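You operate a simulated robot arm through the tools that you are given. There is no shell and no other tool.

Carry out the task below with a simulated two-armed robot. There is one attempt and no reset: what you move stays moved.

Task
Jog the ring round till the screen counts one turn.
Fine: clear the old count first; hand mode, reset, ring jog key; mode switch off afterwards.

It is judged by the outcome, as a careful person would: the job done as asked, and still so three seconds after it is handed in. It fails if anything else is knocked over, pushed out of place, dropped, spilled or broken.

Robot
Two 7-joint arms with fingered hands on one trunk that stands fixed in place. Base frame: the origin is at the foot of the trunk, x ahead of it, y to its left, z up. Lengths are in mm, angles in degrees, forces in N, time in s.
The left shoulder is at [79, 128, 1205], the right one opposite. Payload 5 kg a hand.
The tool frame of a hand sits at the grasp point between the pads (the TCP): z along the fingers, y along the line on which they close. The tips reach 37 mm beyond it. Largest opening 124 mm; the body of the gripper starts 43 mm behind the TCP. The gripper is a hand of 3 fingers: y runs from the thumb to the fingers, the wrist lies at [-21, -116, -203] in the tool frame.
Orientation is that of the tool frame in the base frame, as a unit quaternion [w, x, y, z]. With the fingers straight down and the wrist toward the robot, the tool's x, y and z point along [0, 1, 0], [1, 0, 0] and [0, 0, -1] of the base frame.

Tools
- The arms move only by the tool arm_command. It takes "left_steps", "right_steps" or both (then of equal length, played together; a hand with none holds still); each is a list that holds one entry, the list of rows, each a list of 6 numbers: the shift along the tool's x, y, z in mm, then the turn, a rotation vector about the tool's x, y, z in degrees. In form: [[[x, y, z, wx, wy, wz], ...]]. A call has 1 to 20 rows; each row is the pose to reach, as a shift and turn from the pose commanded when the call began, along the tool's axes at that moment. A row lasts 0.2 s, in which the tool goes at most 50 mm and 8.6 degrees; a call with a longer step from one row to the next is refused whole. Where a pose cannot be reached the arm comes as near as it can. A force on the tool above 40 N (or 10 N above the force at the start of the call, whichever is more), or a blocked arm, ends the call early, and 0.2 s more pass. In this call time passes only in rows, and 0.2 s behind the last. The reply holds the time, the measured pose of the TCP, the force on the tool along the base axes, the opening and the grip force, in the units named above and with some noise, with the torque about the TCP (base axes, N m) and any sound that the robot's microphone picked up.
- Cameras (640 x 400 px; columns grow to the right, rows downward): "scene" is now at [224.3, -51.6, 1408.3]; the picture's right is [-0.54, -0.84, 0.00], its down [-0.20, 0.13, -0.97] and it looks along [0.82, -0.52, -0.24] (base axes); focal length 214 px, centre (320, 200). "left" rides on the left gripper at [-72, -104, -154] in its tool frame; the picture's right is [-0.83, -0.26, 0.49], its down [0.51, -0.72, 0.47] and it looks along [0.23, 0.64, 0.73] (tool axes); focal length 243 px, centre (320, 200). "right" rides on the right gripper at [72, -104, -154] in its tool frame; the picture's right is [-0.83, 0.26, -0.49], its down [-0.51, -0.72, 0.47] and it looks along [-0.23, 0.64, 0.73] (tool axes); focal length 243 px, centre (320, 200). There is no depth. A picture from a camera that has moved, and an enlarged one, comes with that camera's place and axes in the base frame and with its lens.
- snapshot(camera): a new picture of that camera. It takes no simulated time.
- lift_body(by): slides the trunk up (or, below 0, down) by that many mm; the arms and the scene camera ride with it, the base frame stays. It gives what a move gives, with no picture.
- set_fingers(index, middle, thumb_bend, thumb_turn, hand): sets how far each is bent, from 0 (flat) to 1 (curled in); at 0.3 the hand is open as for a grip, at 0.7 the pads meet at the TCP. One left out holds its place. A second passes; each finger stops where it meets its share of the squeeze, and holds until it gets a number again. It is the only way to open and close the hand. It gives what a move gives, with no picture; readings hold the bend of each and the force on the fingers (four entries, about 0 where the hand has none), thumb and palm. thumb_turn goes from beside the hand (0) to across from the fingers (1), as for a grip.
- pan_tilt(pan, tilt): turns the head with the scene camera to pan (to the left, within 80 degrees either way) and tilt (down, from -29 to 69), counted from straight ahead of the robot. It gives what a move gives.
- enlarge(camera, box): a new picture of the part [left, top, right, bottom] of that camera's present view, enlarged. It takes no simulated time.
- close_job(): hands the job in; it is judged then, once.

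Places have to be worked out from the pictures, the camera data and where the tool is seen. Open the grippers and draw the arms clear of the work before you hand the job in, unless the task says otherwise.

The tools are called after ">>>" as name(argument=value, ...) on one line, values as JSON. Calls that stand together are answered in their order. arm_command: Moves the arms, as the interface text tells. Its arguments: {"type":"object","properties":{"left_steps":{"type":"array","items":{"type":"array","items":{"type":"array","items":{"type":"number"}}}},"right_steps":{"type":"array","items":{"type":"array","items":{"type":"array","items":{"type":"number"}}}}},"required":[]} The other tools are called the same way: lift_body (by) slides the trunk up or down; set_fingers (index, middle, thumb_bend, thumb_turn, hand) moves the fingers one by one; pan_tilt (pan, tilt) turns the head that bears the scene camera; snapshot (camera) takes a picture; enlarge (camera, box) takes an enlarged picture of a part of a camera's view; close_job () hands the job in.

At the start:

```text
time: 0.0
left_ee_pos: [669.4, 27.4, 1498.0]
left_ee_rot: [0.0, 0.706, 0.708, 0.0]
left_wrist_force: [0.1, -0.1, -0.1]
left_moment: [-0.02, 0.04, 0.0]
left_gripper_width: 123.6
left_grip_force: 0.1
left_shape: jaw
left_bend: [0.3, 0.3, 0.3, 0.98]
left_finger forces: [0.0, 0.1, 0.0, 0.0, 0.0, 0.0]
right_ee_pos: [407.7, -442.3, 1548.3]
right_ee_rot: [-0.001, 0.707, 0.707, 0.0]
right_wrist_force: [-0.5, 0.2, 0.8]
right_moment: [-0.02, 0.01, -0.01]
right_gripper_width: 123.8
right_grip_force: 0.1
right_shape: jaw
right_bend: [0.3, 0.3, 0.3, 0.98]
right_finger forces: [0.0, 0.0, 0.0, 0.0, 0.0, 0.1]
trunk travel left (down, up): [-400.0, 163.0]
head pan, tilt: [-32.6, 13.6]
```

scene: 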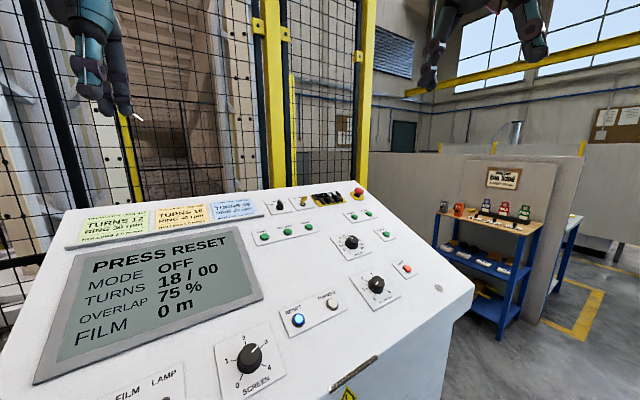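
right: 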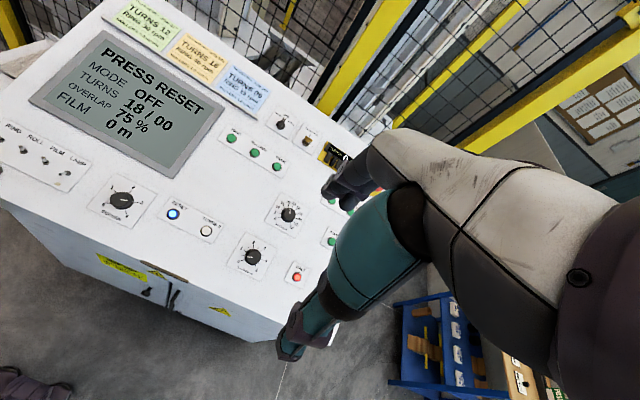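
left: 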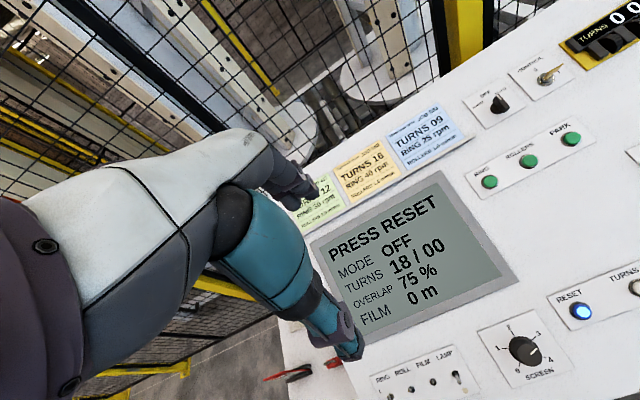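

The screen shows "PRESS RESET, mode OFF, turns 18/00". I'll look closer at the controls before moving anything.

>>> enlarge(camera="scene", box=[230, 170, 430, 295])

>>> enlarge(camera="scene", box=[60, 290, 420, 400])

>>> enlarge(camera="right", box=[200, 90, 360, 190])

>>> enlarge(camera="right", box=[80, 180, 360, 355])

>>> enlarge(camera="left", box=[440, 0, 640, 200])

>>> enlarge(camera="left", box=[360, 240, 640, 400])

```text
3.20 times, centred on (330, 232) of scene
camera zoom: at [224.3, -51.6, 1408.3], right [-0.54, -0.84, 0.0], down [-0.2, 0.13, -0.97], along [0.82, -0.52, -0.24], focal length 686 px, centre (288, 96)
```

zoom: 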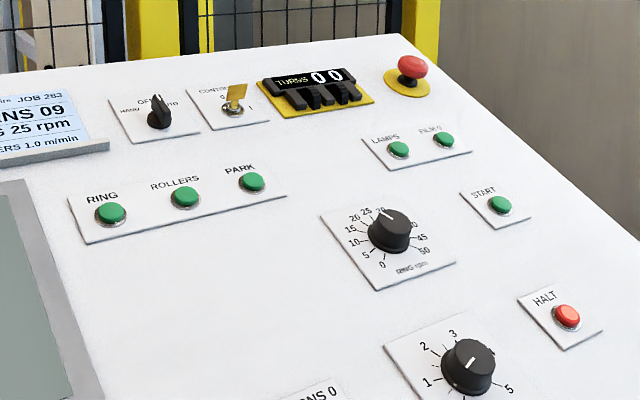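

```text
1.78 times, centred on (240, 345) of scene
camera zoom: at [224.3, -51.6, 1408.3], right [-0.54, -0.84, 0.0], down [-0.2, 0.13, -0.97], along [0.82, -0.52, -0.24], focal length 381 px, centre (462, -58)
```

zoom: 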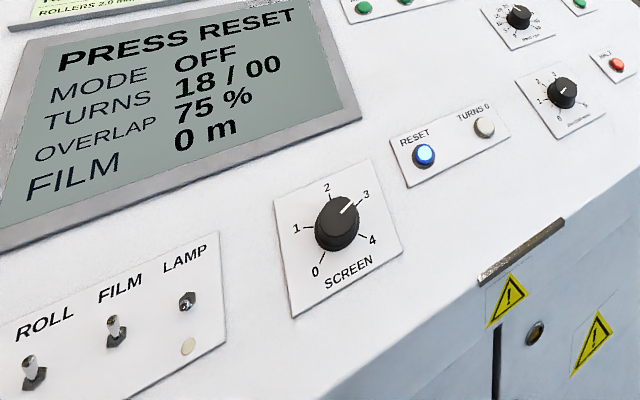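

```text
4.00 times, centred on (280, 140) of right
camera zoom: at [303.9, -369.0, 1700.4], right [0.26, -0.83, 0.49], down [-0.72, -0.51, -0.47], along [0.64, -0.23, -0.73], focal length 970 px, centre (480, 440)
```

zoom: 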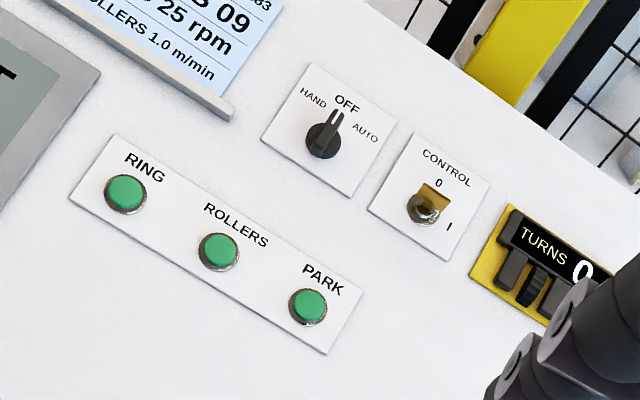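

```text
2.29 times, centred on (220, 268) of right
camera zoom: at [303.9, -369.0, 1700.4], right [0.26, -0.83, 0.49], down [-0.72, -0.51, -0.47], along [0.64, -0.23, -0.73], focal length 555 px, centre (549, 46)
```

zoom: 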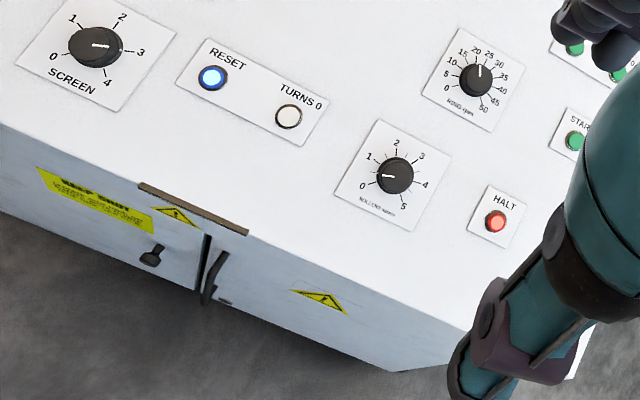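

```text
2.00 times, centred on (540, 100) of left
camera zoom: at [564.5, -44.0, 1650.1], right [-0.26, -0.83, -0.49], down [-0.72, 0.51, -0.47], along [0.64, 0.23, -0.73], focal length 485 px, centre (-120, 400)
```

zoom: 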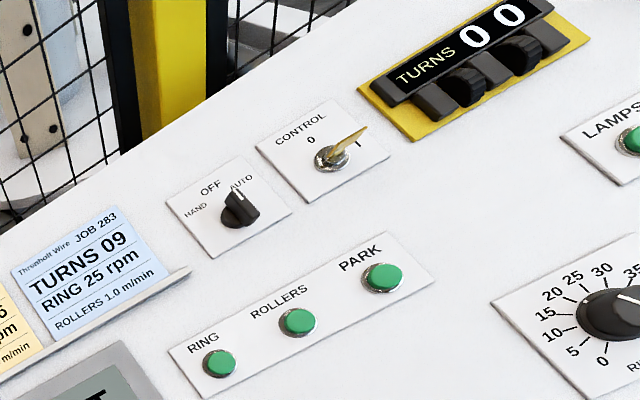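

```text
2.29 times, centred on (500, 320) of left
camera zoom: at [564.5, -44.0, 1650.1], right [-0.26, -0.83, -0.49], down [-0.72, 0.51, -0.47], along [0.64, 0.23, -0.73], focal length 555 px, centre (-91, -74)
```

zoom: 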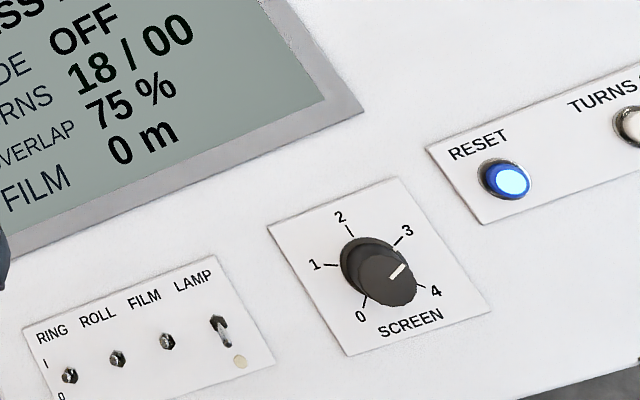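

Triangulating from the three views I put RING near (805,-228,1160), PARK near (808,-379,1156), RESET near (571,-219,1057) and MODE near (925,-324,1200), on a panel tilted about 22°. I'll shape the right hand as a pointing finger and see where the fingertip lies.

>>> set_fingers(hand="right", index=0.2, middle=1, thumb_bend=1, thumb_turn=1)

>>> snapshot(camera="right")

>>> snapshot(camera="scene")

>>> enlarge(camera="scene", box=[390, 0, 570, 112])

```text
time: 1.0
left_ee_pos: [669.5, 27.5, 1497.5]
left_ee_rot: [-0.001, 0.707, 0.707, 0.0]
left_wrist_force: [0.6, 0.3, 0.8]
left_moment: [-0.03, 0.01, 0.02]
left_gripper_width: 124.0
left_grip_force: 0.0
left_shape: jaw
left_bend: [0.3, 0.3, 0.3, 0.98]
left_finger forces: [0.0, 0.0, 0.0, 0.0, 0.1, 0.0]
right_ee_pos: [406.8, -441.1, 1547.5]
right_ee_rot: [0.0, 0.707, 0.707, 0.001]
right_wrist_force: [0.2, 0.6, 0.4]
right_moment: [0.01, -0.01, 0.02]
right_gripper_width: 43.4
right_grip_force: 0.1
right_shape: fingers
right_bend: [0.2, 1.0, 1.0, 1.0]
right_finger forces: [0.1, 0.0, 0.0, 0.0, 0.0, 0.0]
trunk travel left (down, up): [-400.0, 163.0]
head pan, tilt: [-32.6, 13.6]
```

```text
taken
camera right: at [303.8, -369.0, 1700.4], right [0.26, -0.83, 0.49], down [-0.72, -0.51, -0.47], along [0.64, -0.23, -0.73], focal length 243 px, centre (320, 200)
```

right: 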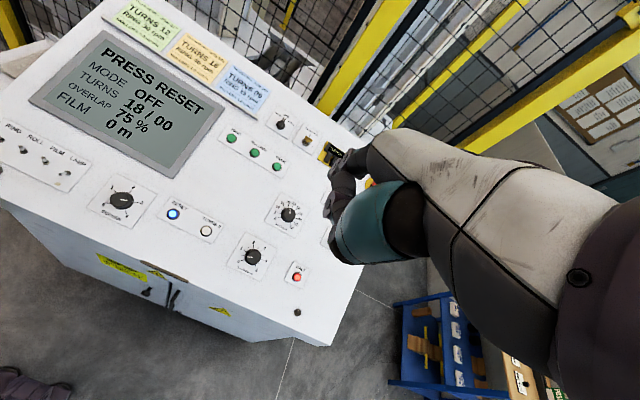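

```text
taken
camera scene: at [224.3, -51.6, 1408.3], right [-0.54, -0.84, 0.0], down [-0.2, 0.13, -0.97], along [0.82, -0.52, -0.24], focal length 214 px, centre (320, 200)
```

scene: 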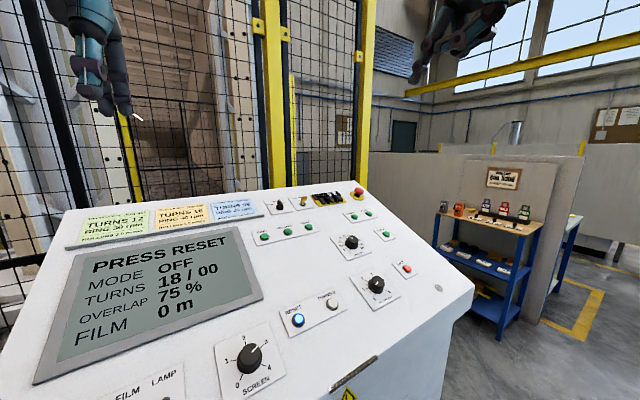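

```text
3.56 times, centred on (480, 56) of scene
camera zoom: at [224.3, -51.6, 1408.3], right [-0.54, -0.84, 0.0], down [-0.2, 0.13, -0.97], along [0.82, -0.52, -0.24], focal length 763 px, centre (-249, 712)
```

zoom: 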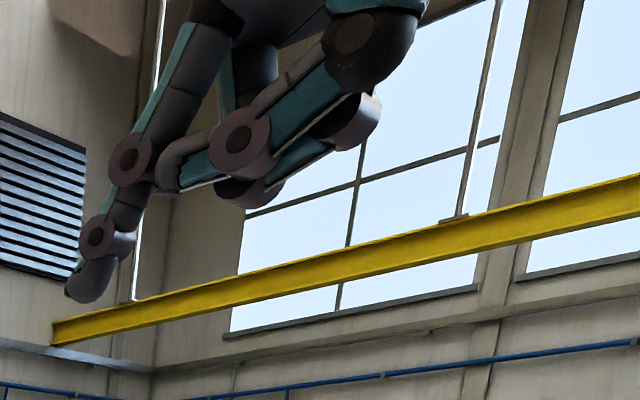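

The index fingertip sticks out forward of the curled middle finger and thumb. I'll enlarge the hand camera view to fix where the tip lies in the tool frame.

>>> enlarge(camera="right", box=[290, 130, 418, 210])

>>> enlarge(camera="right", box=[0, 100, 128, 180])

>>> enlarge(camera="left", box=[360, 330, 480, 400])

```text
5.00 times, centred on (354, 170) of right
camera zoom: at [303.8, -369.0, 1700.4], right [0.26, -0.83, 0.49], down [-0.72, -0.51, -0.47], along [0.64, -0.23, -0.73], focal length 1213 px, centre (150, 350)
```

zoom: 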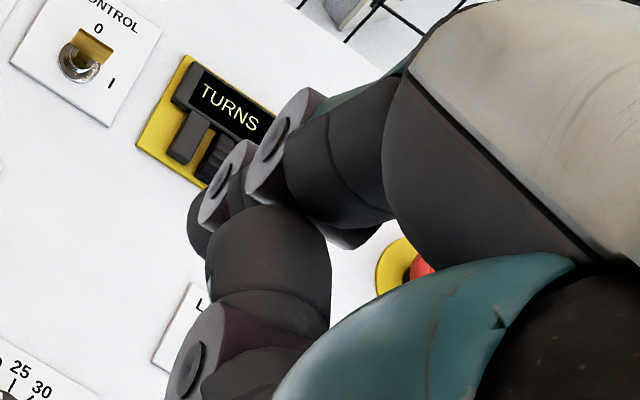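

```text
5.00 times, centred on (64, 140) of right
camera zoom: at [303.8, -369.0, 1700.4], right [0.26, -0.83, 0.49], down [-0.72, -0.51, -0.47], along [0.64, -0.23, -0.73], focal length 1213 px, centre (1600, 500)
```

zoom: 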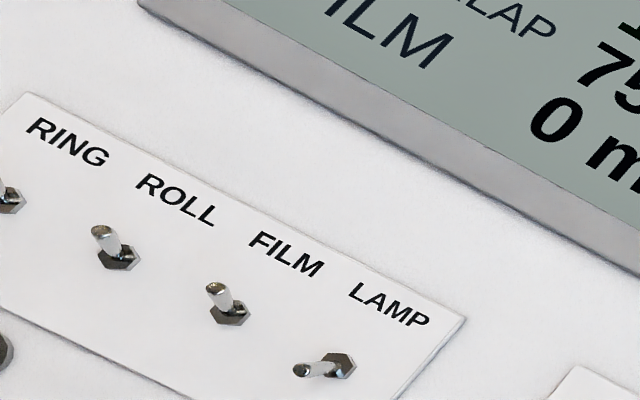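

```text
5.33 times, centred on (420, 365) of left
camera zoom: at [564.5, -44.1, 1650.2], right [-0.26, -0.83, -0.49], down [-0.72, 0.51, -0.47], along [0.64, 0.23, -0.73], focal length 1294 px, centre (-213, -680)
```

zoom: 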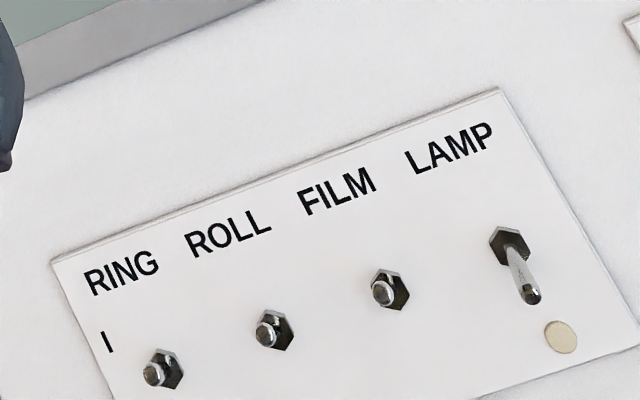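

The lamps toggles are left as they are; TURNS 0 (white) triangulates to about (574,-310,1055). I'll bend the index a little more so the tip is closer to the TCP.

>>> set_fingers(hand="right", index=0.45)

>>> enlarge(camera="scene", box=[390, 0, 570, 112])

>>> enlarge(camera="right", box=[290, 130, 418, 210])

```text
time: 2.0
left_ee_pos: [669.0, 27.7, 1496.5]
left_ee_rot: [0.0, 0.707, 0.708, -0.001]
left_wrist_force: [0.0, 0.0, -0.4]
left_moment: [0.0, 0.0, -0.01]
left_gripper_width: 123.8
left_grip_force: 0.0
left_shape: jaw
left_bend: [0.3, 0.3, 0.3, 0.98]
left_finger forces: [0.0, 0.0, 0.0, 0.0, 0.1, 0.0]
right_ee_pos: [407.9, -441.4, 1548.8]
right_ee_rot: [0.0, 0.707, 0.707, 0.0]
right_wrist_force: [-1.0, 0.2, -0.4]
right_moment: [0.0, -0.02, -0.03]
right_gripper_width: 35.2
right_grip_force: 0.1
right_shape: fingers
right_bend: [0.29, 1.0, 0.99, 1.0]
right_finger forces: [0.0, 0.0, 0.0, 0.1, 0.1, 0.1]
trunk travel left (down, up): [-400.0, 163.0]
head pan, tilt: [-32.6, 13.6]
```

```text
3.56 times, centred on (480, 56) of scene
camera zoom: at [224.3, -51.6, 1408.3], right [-0.54, -0.84, 0.0], down [-0.2, 0.13, -0.97], along [0.82, -0.52, -0.24], focal length 763 px, centre (-249, 712)
```

zoom: 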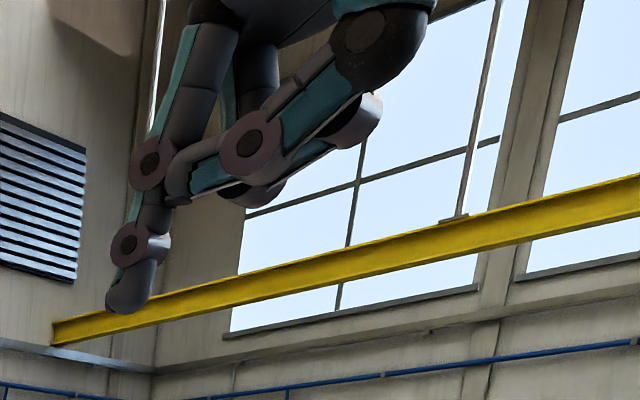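

```text
5.00 times, centred on (354, 170) of right
camera zoom: at [303.8, -369.0, 1700.4], right [0.26, -0.83, 0.49], down [-0.72, -0.51, -0.47], along [0.64, -0.23, -0.73], focal length 1213 px, centre (150, 350)
```

zoom: 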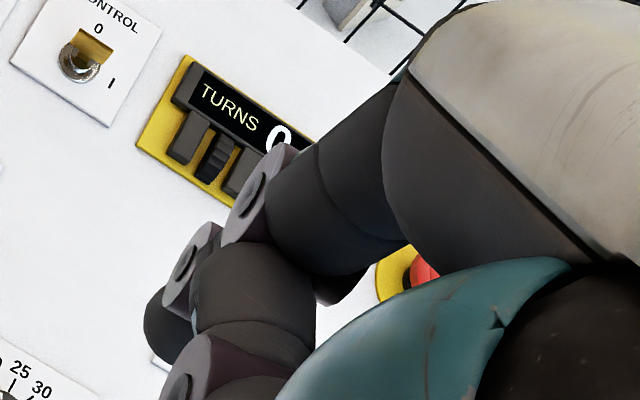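

The index now stands at bend 0.29, with its tip at about (15,65,33) in the tool frame. I'll bring the hand in over TURNS 0, yawed 40° with the wrist to the right, stopping about 100 mm above the panel.

>>> arm_command(right_steps=[[[7.7, 12.6, 35.5, 0, 0, -4], [15.5, 25.3, 71, 0, 0, -8], [23.2, 37.9, 106.5, 0, 0, -12], [31, 50.6, 142, 0, 0, -16], [38.7, 63.2, 177.5, 0, 0, -20], [46.5, 75.9, 213, 0, 0, -24], [54.2, 88.5, 248.5, 0, 0, -28], [62, 101.2, 284, 0, 0, -32], [69.7, 113.8, 319.5, 0, 0, -36], [77.5, 126.5, 355, 0, 0, -40]]])

>>> snapshot(camera="scene")

>>> snapshot(camera="right")

>>> snapshot(camera="left")

```text
time: 4.4
left_ee_pos: [668.9, 26.9, 1498.1]
left_ee_rot: [0.001, 0.708, 0.707, 0.0]
left_wrist_force: [-0.3, -0.8, -0.1]
left_moment: [0.03, 0.01, 0.01]
left_gripper_width: 123.9
left_grip_force: 0.0
left_shape: jaw
left_bend: [0.3, 0.3, 0.3, 0.98]
left_finger forces: [0.1, 0.0, 0.1, 0.0, 0.0, 0.0]
right_ee_pos: [467.9, -332.9, 1429.7]
right_ee_rot: [0.242, 0.431, 0.865, 0.08]
right_wrist_force: [0.6, -0.4, -0.3]
right_moment: [0.02, -0.02, -0.01]
right_gripper_width: 35.2
right_grip_force: 0.0
right_shape: fingers
right_bend: [0.3, 1.0, 0.99, 1.0]
right_finger forces: [0.1, 0.0, 0.1, 0.0, 0.0, 0.0]
right hand out of reach, approached as far as the arm can: row 9, 10
trunk travel left (down, up): [-400.0, 163.0]
head pan, tilt: [-32.6, 13.6]
stopped in row 10 (right hand): the arm was blocked; the commanded pose is now the measured one
```

```text
taken
camera scene: at [224.0, -52.2, 1408.3], right [-0.54, -0.84, 0.0], down [-0.2, 0.13, -0.97], along [0.82, -0.52, -0.24], focal length 214 px, centre (320, 200)
```

scene: 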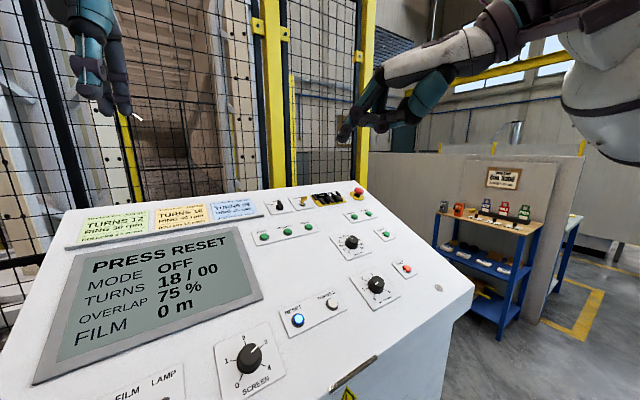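

```text
taken
camera right: at [282.4, -330.2, 1500.0], right [0.37, -0.46, 0.81], down [-0.02, -0.88, -0.48], along [0.93, 0.16, -0.33], focal length 243 px, centre (320, 200)
```

right: 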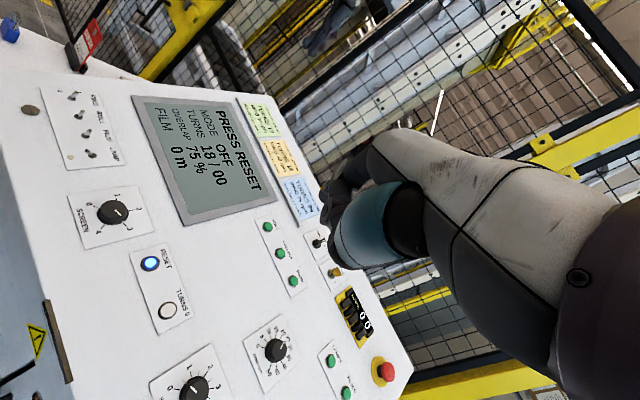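

```text
taken
camera left: at [564.0, -44.5, 1650.4], right [-0.26, -0.83, -0.49], down [-0.72, 0.51, -0.47], along [0.64, 0.23, -0.73], focal length 243 px, centre (320, 200)
```

left: 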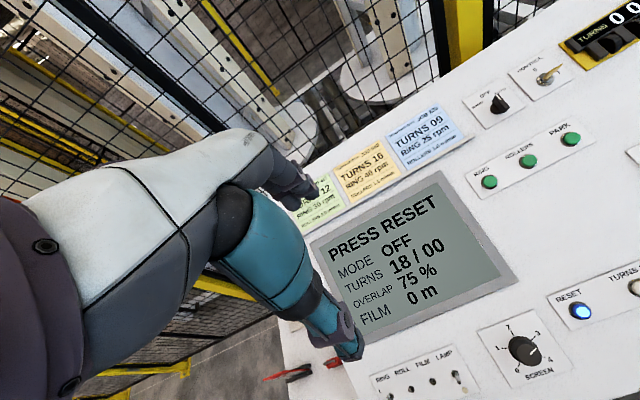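

The arm got stuck partway with the hand tilted, about 250 mm above the panel, with nothing touched. The panel is high relative to the shoulder, so I'll raise the trunk to give the arm more room.

>>> lift_body(by=160)

```text
time: 6.2
left_ee_pos: [672.0, 26.6, 1653.9]
left_ee_rot: [-0.002, 0.707, 0.707, -0.002]
left_wrist_force: [-0.2, -0.1, 0.1]
left_moment: [-0.03, 0.04, -0.01]
left_gripper_width: 123.6
left_grip_force: 0.1
left_shape: jaw
left_bend: [0.3, 0.3, 0.3, 0.98]
left_finger forces: [0.1, 0.1, 0.0, 0.1, 0.0, 0.0]
right_ee_pos: [413.0, -335.1, 1640.1]
right_ee_rot: [0.296, 0.427, 0.848, 0.106]
right_wrist_force: [0.0, 0.2, -0.2]
right_moment: [-0.01, 0.01, -0.01]
right_gripper_width: 34.7
right_grip_force: 0.1
right_shape: fingers
right_bend: [0.3, 1.0, 0.99, 1.0]
right_finger forces: [0.0, 0.0, 0.1, 0.0, 0.1, 0.0]
trunk travel left (down, up): [-560.0, 3.0]
head pan, tilt: [-32.6, 13.6]
```

The hand floated up with the trunk and is still tilted. I'll bring it to tool-down with 20° yaw at about (450,-380,1500), well clear of everything.

>>> arm_command(right_steps=[[[0.9, -10.6, 22.9, 5, 3.53, 2.67], [1.7, -21.2, 45.9, 10, 7.07, 5.33], [2.6, -31.9, 68.8, 15, 10.6, 8], [3.5, -42.5, 91.7, 20, 14.1, 10.7], [4.3, -53.1, 114.7, 25, 17.7, 13.3], [5.2, -63.7, 137.6, 30, 21.2, 16]]])

>>> snapshot(camera="scene")

```text
time: 7.6
left_ee_pos: [668.8, 27.9, 1657.1]
left_ee_rot: [-0.001, 0.707, 0.708, -0.001]
left_wrist_force: [0.1, -1.2, -0.1]
left_moment: [0.0, 0.0, -0.01]
left_gripper_width: 124.1
left_grip_force: 0.1
left_shape: jaw
left_bend: [0.3, 0.3, 0.3, 0.98]
left_finger forces: [0.1, 0.0, 0.0, 0.0, 0.0, 0.0]
right_ee_pos: [448.4, -377.4, 1501.4]
right_ee_rot: [0.0, 0.574, 0.819, 0.0]
right_wrist_force: [0.0, -0.6, 0.2]
right_moment: [-0.02, 0.0, 0.0]
right_gripper_width: 35.0
right_grip_force: 0.0
right_shape: fingers
right_bend: [0.3, 1.0, 0.99, 1.0]
right_finger forces: [0.0, 0.1, 0.0, 0.0, 0.0, 0.1]
trunk travel left (down, up): [-560.0, 3.0]
head pan, tilt: [-32.6, 13.6]
```

```text
taken
camera scene: at [111.0, -51.8, 1597.5], right [-0.54, -0.84, 0.0], down [-0.2, 0.13, -0.97], along [0.82, -0.52, -0.24], focal length 214 px, centre (320, 200)
```

scene: 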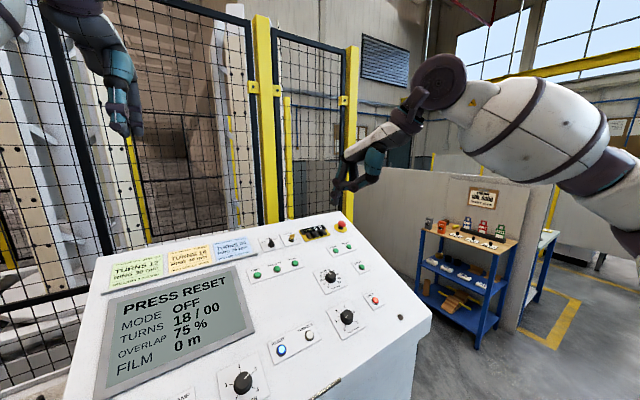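

Now the arm tracks exactly. I'll descend to place the fingertip about 110 mm above TURNS 0.

>>> arm_command(right_steps=[[[0.6, 9.5, 37.5, 0, 0, 0], [1.3, 19, 75, 0, 0, 0], [1.9, 28.5, 112.5, 0, 0, 0], [2.6, 38, 150, 0, 0, 0], [3.2, 47.5, 187.5, 0, 0, 0], [3.9, 57, 225, 0, 0, 0], [4.5, 66.5, 262, 0, 0, 0], [5.2, 76.4, 301, 0, 0, 0]]])

>>> snapshot(camera="scene")

>>> snapshot(camera="right")

```text
time: 9.4
left_ee_pos: [670.5, 28.6, 1656.2]
left_ee_rot: [-0.001, 0.707, 0.707, -0.001]
left_wrist_force: [-0.1, 0.1, 0.3]
left_moment: [0.0, 0.07, -0.02]
left_gripper_width: 123.8
left_grip_force: 0.0
left_shape: jaw
left_bend: [0.3, 0.3, 0.3, 0.98]
left_finger forces: [0.0, 0.0, 0.1, 0.0, 0.0, 0.0]
right_ee_pos: [521.6, -348.5, 1201.9]
right_ee_rot: [0.001, 0.573, 0.82, 0.0]
right_wrist_force: [0.8, -0.5, -0.5]
right_moment: [-0.03, 0.03, 0.02]
right_gripper_width: 34.7
right_grip_force: 0.0
right_shape: fingers
right_bend: [0.3, 1.0, 0.99, 1.0]
right_finger forces: [0.1, 0.0, 0.1, 0.1, 0.0, 0.0]
trunk travel left (down, up): [-560.0, 3.0]
head pan, tilt: [-32.6, 13.6]
```

```text
taken
camera scene: at [111.7, -51.3, 1597.4], right [-0.54, -0.84, 0.0], down [-0.2, 0.13, -0.97], along [0.82, -0.52, -0.24], focal length 214 px, centre (320, 200)
```

scene: 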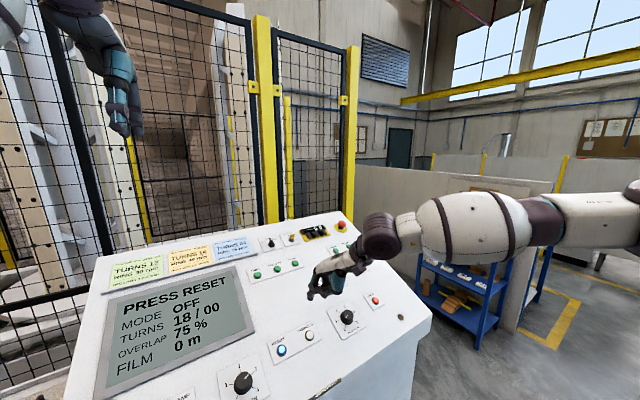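

```text
taken
camera right: at [398.6, -316.6, 1353.6], right [0.53, -0.69, 0.49], down [-0.5, -0.72, -0.47], along [0.68, 0.0, -0.73], focal length 243 px, centre (320, 200)
```

right: 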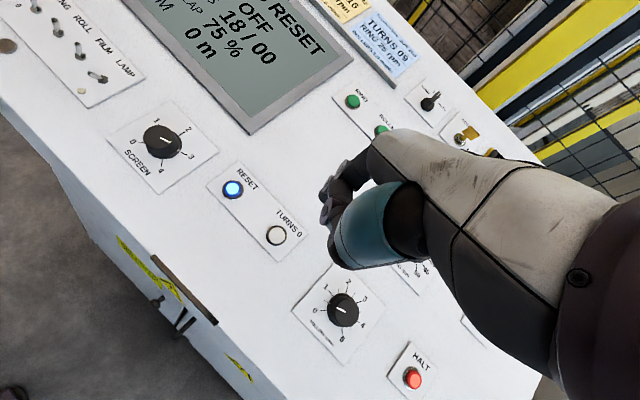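

The fingertip should now be about 110 mm above TURNS 0. I'll enlarge to verify the tip and the button location.

>>> enlarge(camera="right", box=[200, 150, 360, 250])

>>> enlarge(camera="scene", box=[250, 220, 410, 370])

>>> enlarge(camera="right", box=[330, 60, 510, 160])

```text
4.00 times, centred on (280, 200) of right
camera zoom: at [398.6, -316.6, 1353.6], right [0.53, -0.69, 0.49], down [-0.5, -0.72, -0.47], along [0.68, 0.0, -0.73], focal length 970 px, centre (480, 200)
```

zoom: 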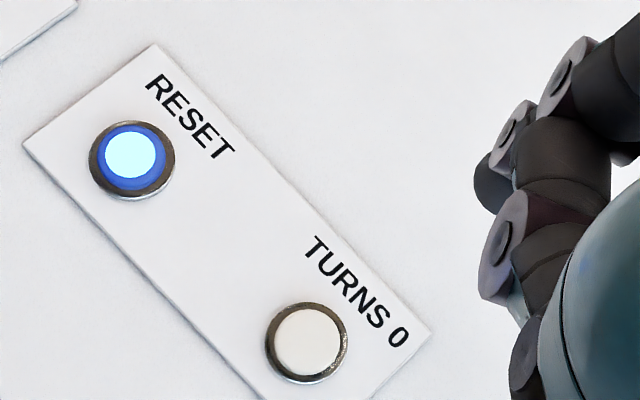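

```text
2.67 times, centred on (330, 295) of scene
camera zoom: at [111.7, -51.3, 1597.4], right [-0.54, -0.84, 0.0], down [-0.2, 0.13, -0.97], along [0.82, -0.52, -0.24], focal length 572 px, centre (293, -53)
```

zoom: 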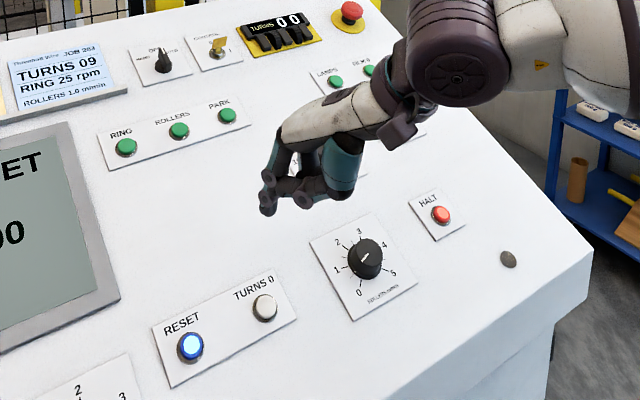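

```text
3.56 times, centred on (420, 110) of right
camera zoom: at [398.6, -316.6, 1353.6], right [0.53, -0.69, 0.49], down [-0.5, -0.72, -0.47], along [0.68, 0.0, -0.73], focal length 863 px, centre (-36, 520)
```

zoom: 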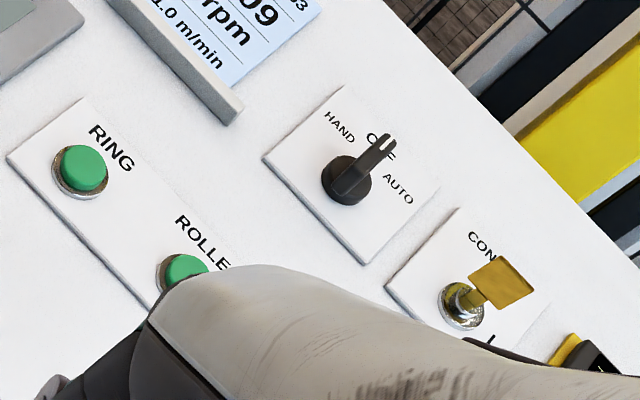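

The views agree with the estimate to a few mm. I'll lower to about 20 mm above TURNS 0 and recheck.

>>> arm_command(right_steps=[[[1.1, -1.2, 30, 0, 0, 0], [2.3, -2.3, 60, 0, 0, 0], [3.4, -3.5, 88, 0, 0, 0]]])

>>> enlarge(camera="right", box=[240, 150, 400, 250])

>>> enlarge(camera="scene", box=[250, 270, 370, 370])

```text
time: 10.2
left_ee_pos: [670.5, 28.4, 1655.6]
left_ee_rot: [0.0, 0.706, 0.708, -0.001]
left_wrist_force: [-0.5, -0.6, -0.1]
left_moment: [-0.02, 0.0, 0.01]
left_gripper_width: 123.7
left_grip_force: 0.1
left_shape: jaw
left_bend: [0.3, 0.3, 0.3, 0.98]
left_finger forces: [0.1, 0.0, 0.0, 0.1, 0.0, 0.0]
right_ee_pos: [518.0, -343.4, 1111.5]
right_ee_rot: [0.001, 0.573, 0.82, 0.001]
right_wrist_force: [0.4, 0.2, 0.3]
right_moment: [0.01, 0.01, 0.0]
right_gripper_width: 34.7
right_grip_force: 0.1
right_shape: fingers
right_bend: [0.3, 1.0, 0.99, 1.0]
right_finger forces: [0.1, 0.0, 0.0, 0.1, 0.1, 0.0]
trunk travel left (down, up): [-560.0, 3.0]
head pan, tilt: [-32.6, 13.6]
```

```text
4.00 times, centred on (320, 200) of right
camera zoom: at [394.8, -311.8, 1263.9], right [0.53, -0.69, 0.49], down [-0.5, -0.72, -0.47], along [0.68, 0.0, -0.73], focal length 970 px, centre (320, 200)
```

zoom: 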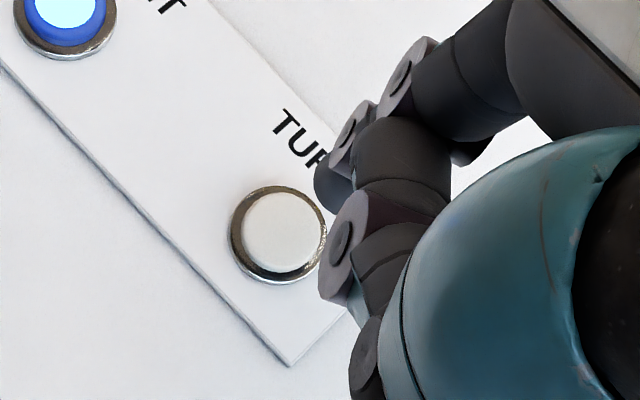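

```text
4.00 times, centred on (310, 320) of scene
camera zoom: at [111.1, -51.6, 1597.5], right [-0.54, -0.84, 0.0], down [-0.2, 0.13, -0.97], along [0.82, -0.52, -0.24], focal length 858 px, centre (360, -280)
```

zoom: 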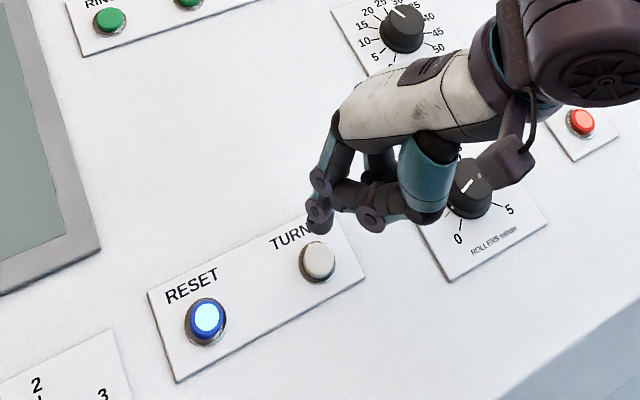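

Button top estimates to about (575,-311,1050), with the tip at about (574,-307,1078). I'll shift 4 mm right and press down in small steps, watching force and sound.

>>> arm_command(right_steps=[[[-4.1, -0.4, 8, 0, 0, 0], [-4.1, -0.4, 14, 0, 0, 0], [-4.1, -0.4, 18, 0, 0, 0], [-4.1, -0.4, 21, 0, 0, 0], [-4.1, -0.4, 24, 0, 0, 0], [-4.1, -0.4, 27, 0, 0, 0]]])

>>> enlarge(camera="right", box=[240, 150, 400, 250])

>>> snapshot(camera="scene")

```text
time: 11.6
left_ee_pos: [667.2, 29.5, 1659.0]
left_ee_rot: [0.0, 0.707, 0.708, 0.0]
left_wrist_force: [0.1, 0.0, 0.8]
left_moment: [-0.01, -0.02, 0.0]
left_gripper_width: 123.4
left_grip_force: 0.2
left_shape: jaw
left_bend: [0.3, 0.3, 0.3, 0.98]
left_finger forces: [0.0, 0.1, 0.0, 0.0, 0.0, 0.0]
right_ee_pos: [517.0, -348.3, 1088.1]
right_ee_rot: [0.003, 0.573, 0.819, 0.002]
right_wrist_force: [-1.0, -0.8, 6.6]
right_moment: [0.18, -0.39, -0.02]
right_gripper_width: 35.0
right_grip_force: 2.9
right_shape: fingers
right_bend: [0.3, 1.0, 0.99, 1.0]
right_finger forces: [5.9, 0.1, 0.0, 0.1, 0.0, 0.0]
trunk travel left (down, up): [-560.0, 3.0]
head pan, tilt: [-32.6, 13.6]
heard: click
```

```text
4.00 times, centred on (320, 200) of right
camera zoom: at [392.2, -316.0, 1239.3], right [0.53, -0.69, 0.5], down [-0.5, -0.72, -0.47], along [0.69, 0.0, -0.73], focal length 970 px, centre (320, 200)
```

zoom: 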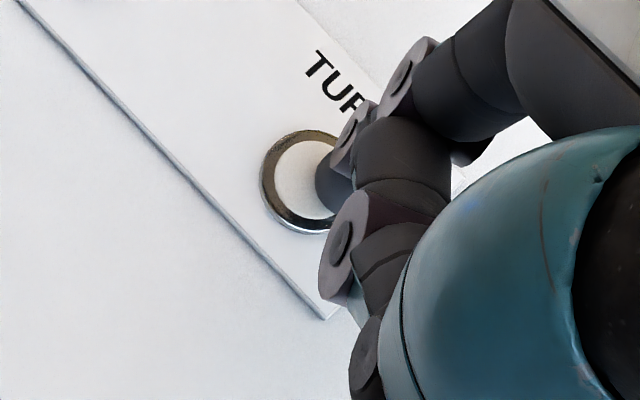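

```text
taken
camera scene: at [108.2, -51.3, 1597.9], right [-0.54, -0.84, 0.0], down [-0.2, 0.13, -0.97], along [0.82, -0.52, -0.23], focal length 214 px, centre (320, 200)
```

scene: 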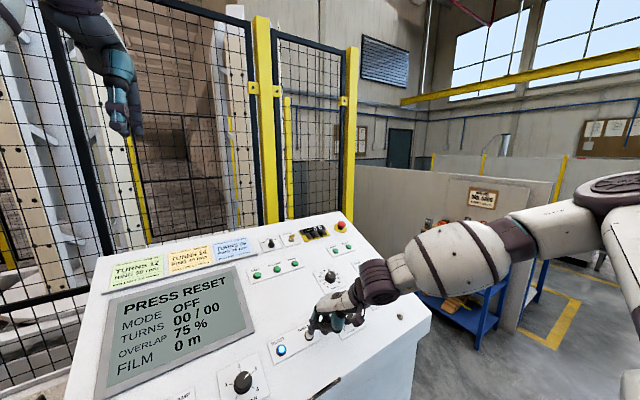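

The screen now reads TURNS 00/00 and a click was heard. I'll release, rise, and move over toward the mode switch at a safe height.

>>> arm_command(right_steps=[[[0, 0, -30, 0, 0, 0], [0, 0, -75, 0, 0, 0], [0, 0, -120, 0, 0, 0], [-19, 36, -135, 0, 0, 0], [-38, 72, -150, 0, 0, 0], [-56, 108, -165, 0, 0, 0], [-75, 144, -180, 0, 0, 0], [-94, 180, -195, 0, 0, 0], [-113, 217, -210, 0, 0, 0], [-131, 253, -226, 0, 0, 0], [-150, 289, -242, 0, 0, 0]]])

>>> snapshot(camera="scene")

>>> snapshot(camera="right")

```text
time: 14.0
left_ee_pos: [674.7, 35.8, 1650.4]
left_ee_rot: [-0.001, 0.707, 0.708, -0.004]
left_wrist_force: [0.6, 0.6, -1.6]
left_moment: [-0.14, 0.06, -0.01]
left_gripper_width: 123.9
left_grip_force: 0.0
left_shape: jaw
left_bend: [0.3, 0.3, 0.3, 0.98]
left_finger forces: [0.0, 0.0, 0.1, 0.0, 0.0, 0.0]
right_ee_pos: [818.2, -362.6, 1319.3]
right_ee_rot: [0.005, 0.582, 0.813, -0.002]
right_wrist_force: [1.3, 2.2, 1.0]
right_moment: [-0.1, 0.09, 0.0]
right_gripper_width: 34.7
right_grip_force: 0.0
right_shape: fingers
right_bend: [0.31, 1.0, 0.99, 1.0]
right_finger forces: [0.1, 0.0, 0.1, 0.0, 0.0, 0.0]
right hand out of reach, approached as far as the arm can: row 10, 11
trunk travel left (down, up): [-560.0, 3.0]
head pan, tilt: [-32.6, 13.6]
```

```text
taken
camera scene: at [113.6, -45.6, 1596.9], right [-0.54, -0.84, 0.0], down [-0.2, 0.12, -0.97], along [0.82, -0.53, -0.23], focal length 214 px, centre (320, 200)
```

scene: 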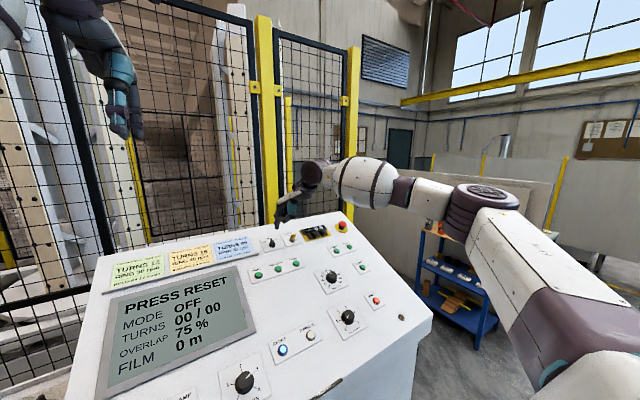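

```text
taken
camera right: at [696.9, -326.9, 1471.5], right [0.51, -0.7, 0.5], down [-0.52, -0.72, -0.47], along [0.69, -0.02, -0.73], focal length 243 px, centre (320, 200)
```

right: 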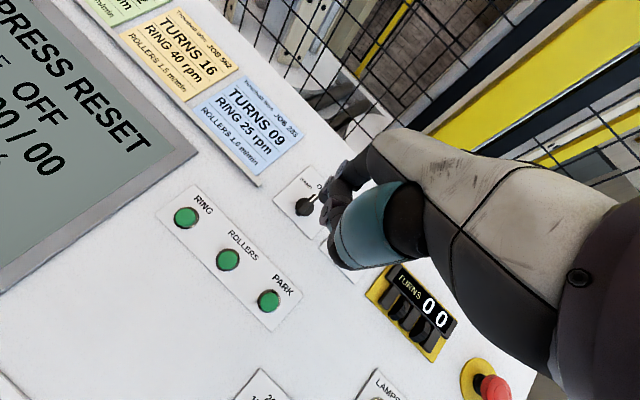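

Mode switch region is at the edge of reach with the trunk leaned up/back. I'll draw the hand back and up, then lower the trunk by 120 mm so the shoulder comes forward.

>>> arm_command(right_steps=[[[6.8, -18.8, -40, 0, 0, 0], [13.6, -37.6, -80, 0, 0, 0], [20.5, -56.4, -120, 0, 0, 0]]])

>>> lift_body(by=-120)

>>> snapshot(camera="right")

>>> snapshot(camera="scene")

```text
time: 14.8
left_ee_pos: [667.9, 29.4, 1658.8]
left_ee_rot: [0.0, 0.707, 0.707, -0.001]
left_wrist_force: [-0.1, -0.6, 0.0]
left_moment: [-0.03, -0.03, -0.01]
left_gripper_width: 123.7
left_grip_force: 0.0
left_shape: jaw
left_bend: [0.3, 0.3, 0.3, 0.98]
left_finger forces: [0.0, 0.0, 0.0, 0.1, 0.0, 0.0]
right_ee_pos: [758.6, -364.3, 1446.8]
right_ee_rot: [0.002, 0.573, 0.82, 0.0]
right_wrist_force: [-0.3, 0.4, 0.4]
right_moment: [0.02, -0.05, -0.04]
right_gripper_width: 34.5
right_grip_force: 0.0
right_shape: fingers
right_bend: [0.31, 1.0, 0.99, 1.0]
right_finger forces: [0.1, 0.1, 0.0, 0.1, 0.0, 0.0]
trunk travel left (down, up): [-560.0, 3.0]
head pan, tilt: [-32.6, 13.6]
```

```text
time: 16.3
left_ee_pos: [665.8, 28.5, 1538.4]
left_ee_rot: [0.001, 0.707, 0.707, 0.001]
left_wrist_force: [0.0, 0.1, 0.4]
left_moment: [0.01, -0.02, 0.02]
left_gripper_width: 123.8
left_grip_force: 0.1
left_shape: jaw
left_bend: [0.3, 0.3, 0.3, 0.98]
left_finger forces: [0.1, 0.0, 0.0, 0.0, 0.0, 0.0]
right_ee_pos: [755.2, -366.7, 1328.5]
right_ee_rot: [0.003, 0.573, 0.82, 0.002]
right_wrist_force: [-0.6, 0.3, 1.0]
right_moment: [-0.03, -0.02, 0.01]
right_gripper_width: 34.3
right_grip_force: 0.0
right_shape: fingers
right_bend: [0.31, 1.0, 0.99, 1.0]
right_finger forces: [0.1, 0.1, 0.1, 0.0, 0.1, 0.0]
trunk travel left (down, up): [-440.0, 123.0]
head pan, tilt: [-32.6, 13.6]
```

```text
taken
camera right: at [632.2, -334.0, 1479.0], right [0.53, -0.69, 0.5], down [-0.5, -0.72, -0.47], along [0.69, 0.0, -0.73], focal length 243 px, centre (320, 200)
```

right: 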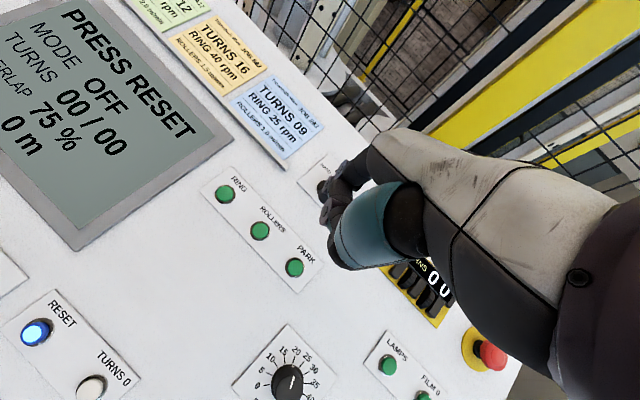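

```text
taken
camera scene: at [209.1, -51.7, 1453.2], right [-0.54, -0.84, 0.0], down [-0.2, 0.13, -0.97], along [0.82, -0.52, -0.23], focal length 214 px, centre (320, 200)
```

scene: 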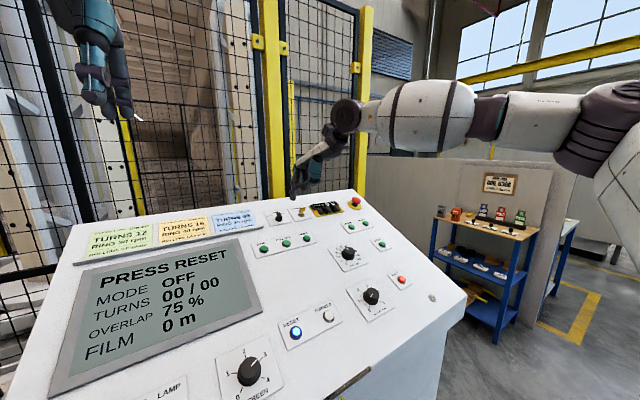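

The hand is steady over the panel. I'll look closely at the mode knob from the head and the left hand camera to get its shape.

>>> enlarge(camera="scene", box=[255, 195, 319, 235])

>>> enlarge(camera="left", box=[400, 60, 560, 160])

>>> enlarge(camera="right", box=[270, 140, 366, 200])

```text
10.00 times, centred on (287, 215) of scene
camera zoom: at [209.1, -51.7, 1453.2], right [-0.54, -0.84, 0.0], down [-0.2, 0.13, -0.97], along [0.82, -0.52, -0.23], focal length 2145 px, centre (650, 50)
```

zoom: 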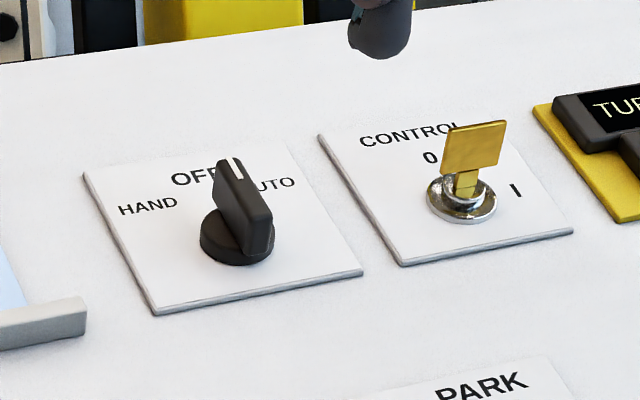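

```text
4.00 times, centred on (480, 110) of left
camera zoom: at [562.0, -43.8, 1691.7], right [-0.26, -0.83, -0.49], down [-0.72, 0.51, -0.47], along [0.64, 0.23, -0.73], focal length 970 px, centre (-320, 560)
```

zoom: 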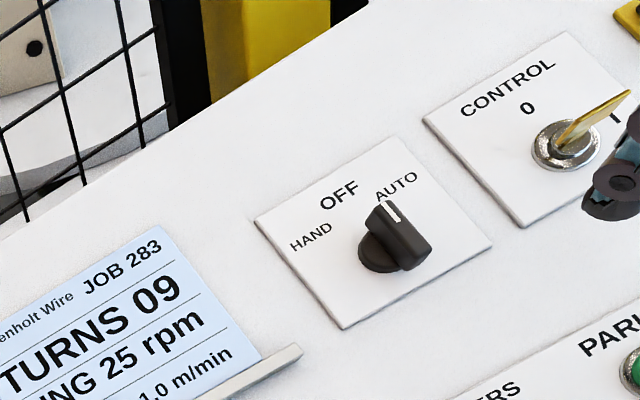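

```text
6.67 times, centred on (318, 170) of right
camera zoom: at [632.2, -334.0, 1479.0], right [0.53, -0.69, 0.5], down [-0.5, -0.72, -0.47], along [0.69, 0.0, -0.73], focal length 1618 px, centre (333, 400)
```

zoom: 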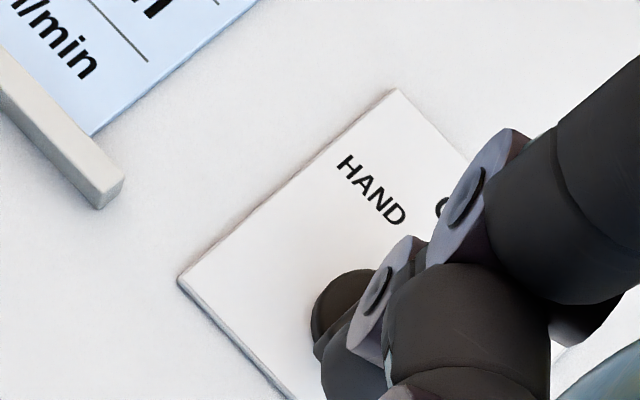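

The knob has a round base centred about (923,-327,1198), with an upright bar ridge pointing to OFF; HAND lies about 55° to the left. I plan to push the bar's upper end leftward with the fingertip, so I'll place the tip up and to the right of the knob, 50 mm above, with yaw back to 0.

>>> arm_command(right_steps=[[[-8.7, 25.7, 0, 0, 0, 5], [-17.5, 51.4, 0, 0, 0, 10], [-26.2, 77.1, 10, 0, 0, 15], [-35, 102.8, 30, 0, 0, 20]]])

>>> snapshot(camera="right")

>>> enlarge(camera="scene", box=[245, 175, 341, 235])

>>> enlarge(camera="left", box=[400, 40, 560, 140])

```text
time: 17.3
left_ee_pos: [673.3, 29.2, 1536.1]
left_ee_rot: [-0.001, 0.706, 0.708, -0.001]
left_wrist_force: [-0.8, 0.4, 0.2]
left_moment: [0.0, 0.03, -0.01]
left_gripper_width: 123.9
left_grip_force: 0.0
left_shape: jaw
left_bend: [0.3, 0.3, 0.3, 0.98]
left_finger forces: [0.0, 0.0, 0.0, 0.1, 0.0, 0.2]
right_ee_pos: [867.9, -361.5, 1292.1]
right_ee_rot: [0.001, 0.707, 0.707, 0.001]
right_wrist_force: [-0.1, 0.4, -0.4]
right_moment: [-0.03, 0.03, -0.02]
right_gripper_width: 34.6
right_grip_force: 0.1
right_shape: fingers
right_bend: [0.31, 1.0, 0.99, 1.0]
right_finger forces: [0.0, 0.1, 0.0, 0.0, 0.0, 0.0]
trunk travel left (down, up): [-440.0, 123.0]
head pan, tilt: [-32.6, 13.6]
```

```text
taken
camera right: at [764.6, -288.8, 1444.6], right [0.26, -0.83, 0.49], down [-0.72, -0.51, -0.47], along [0.64, -0.23, -0.73], focal length 243 px, centre (320, 200)
```

right: 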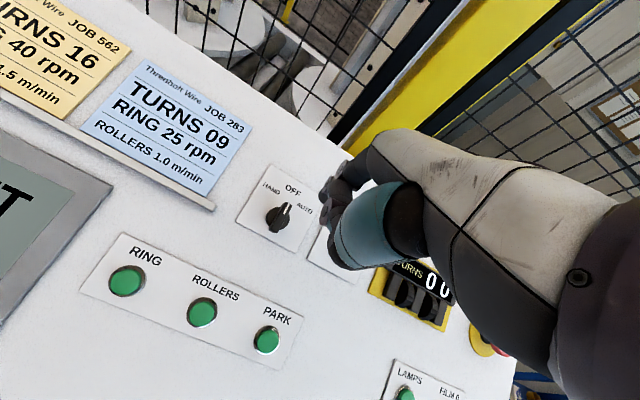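

```text
6.67 times, centred on (293, 205) of scene
camera zoom: at [213.8, -50.7, 1452.3], right [-0.54, -0.84, 0.0], down [-0.2, 0.13, -0.97], along [0.82, -0.52, -0.24], focal length 1430 px, centre (500, 167)
```

zoom: 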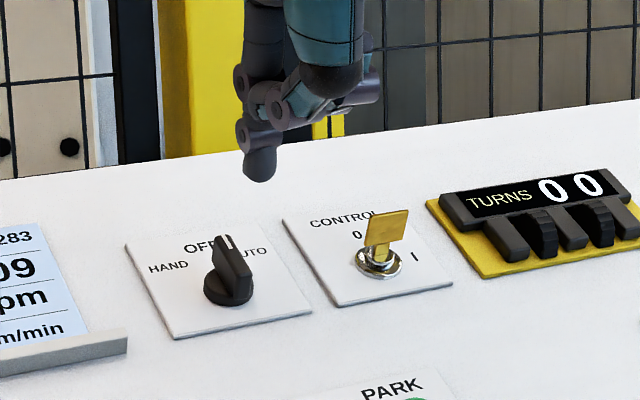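

```text
4.00 times, centred on (480, 90) of left
camera zoom: at [568.6, -42.6, 1688.6], right [-0.26, -0.83, -0.49], down [-0.72, 0.51, -0.47], along [0.64, 0.23, -0.73], focal length 970 px, centre (-320, 640)
```

zoom: 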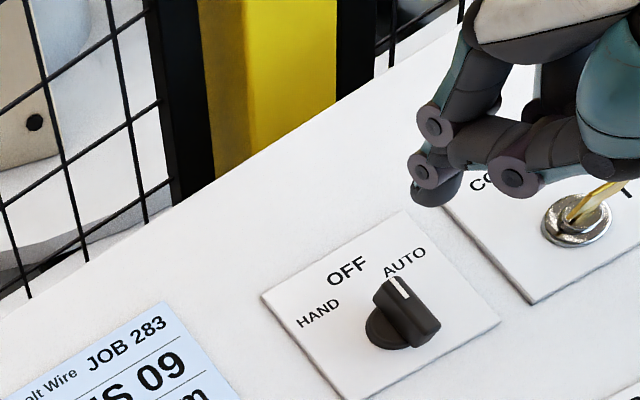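

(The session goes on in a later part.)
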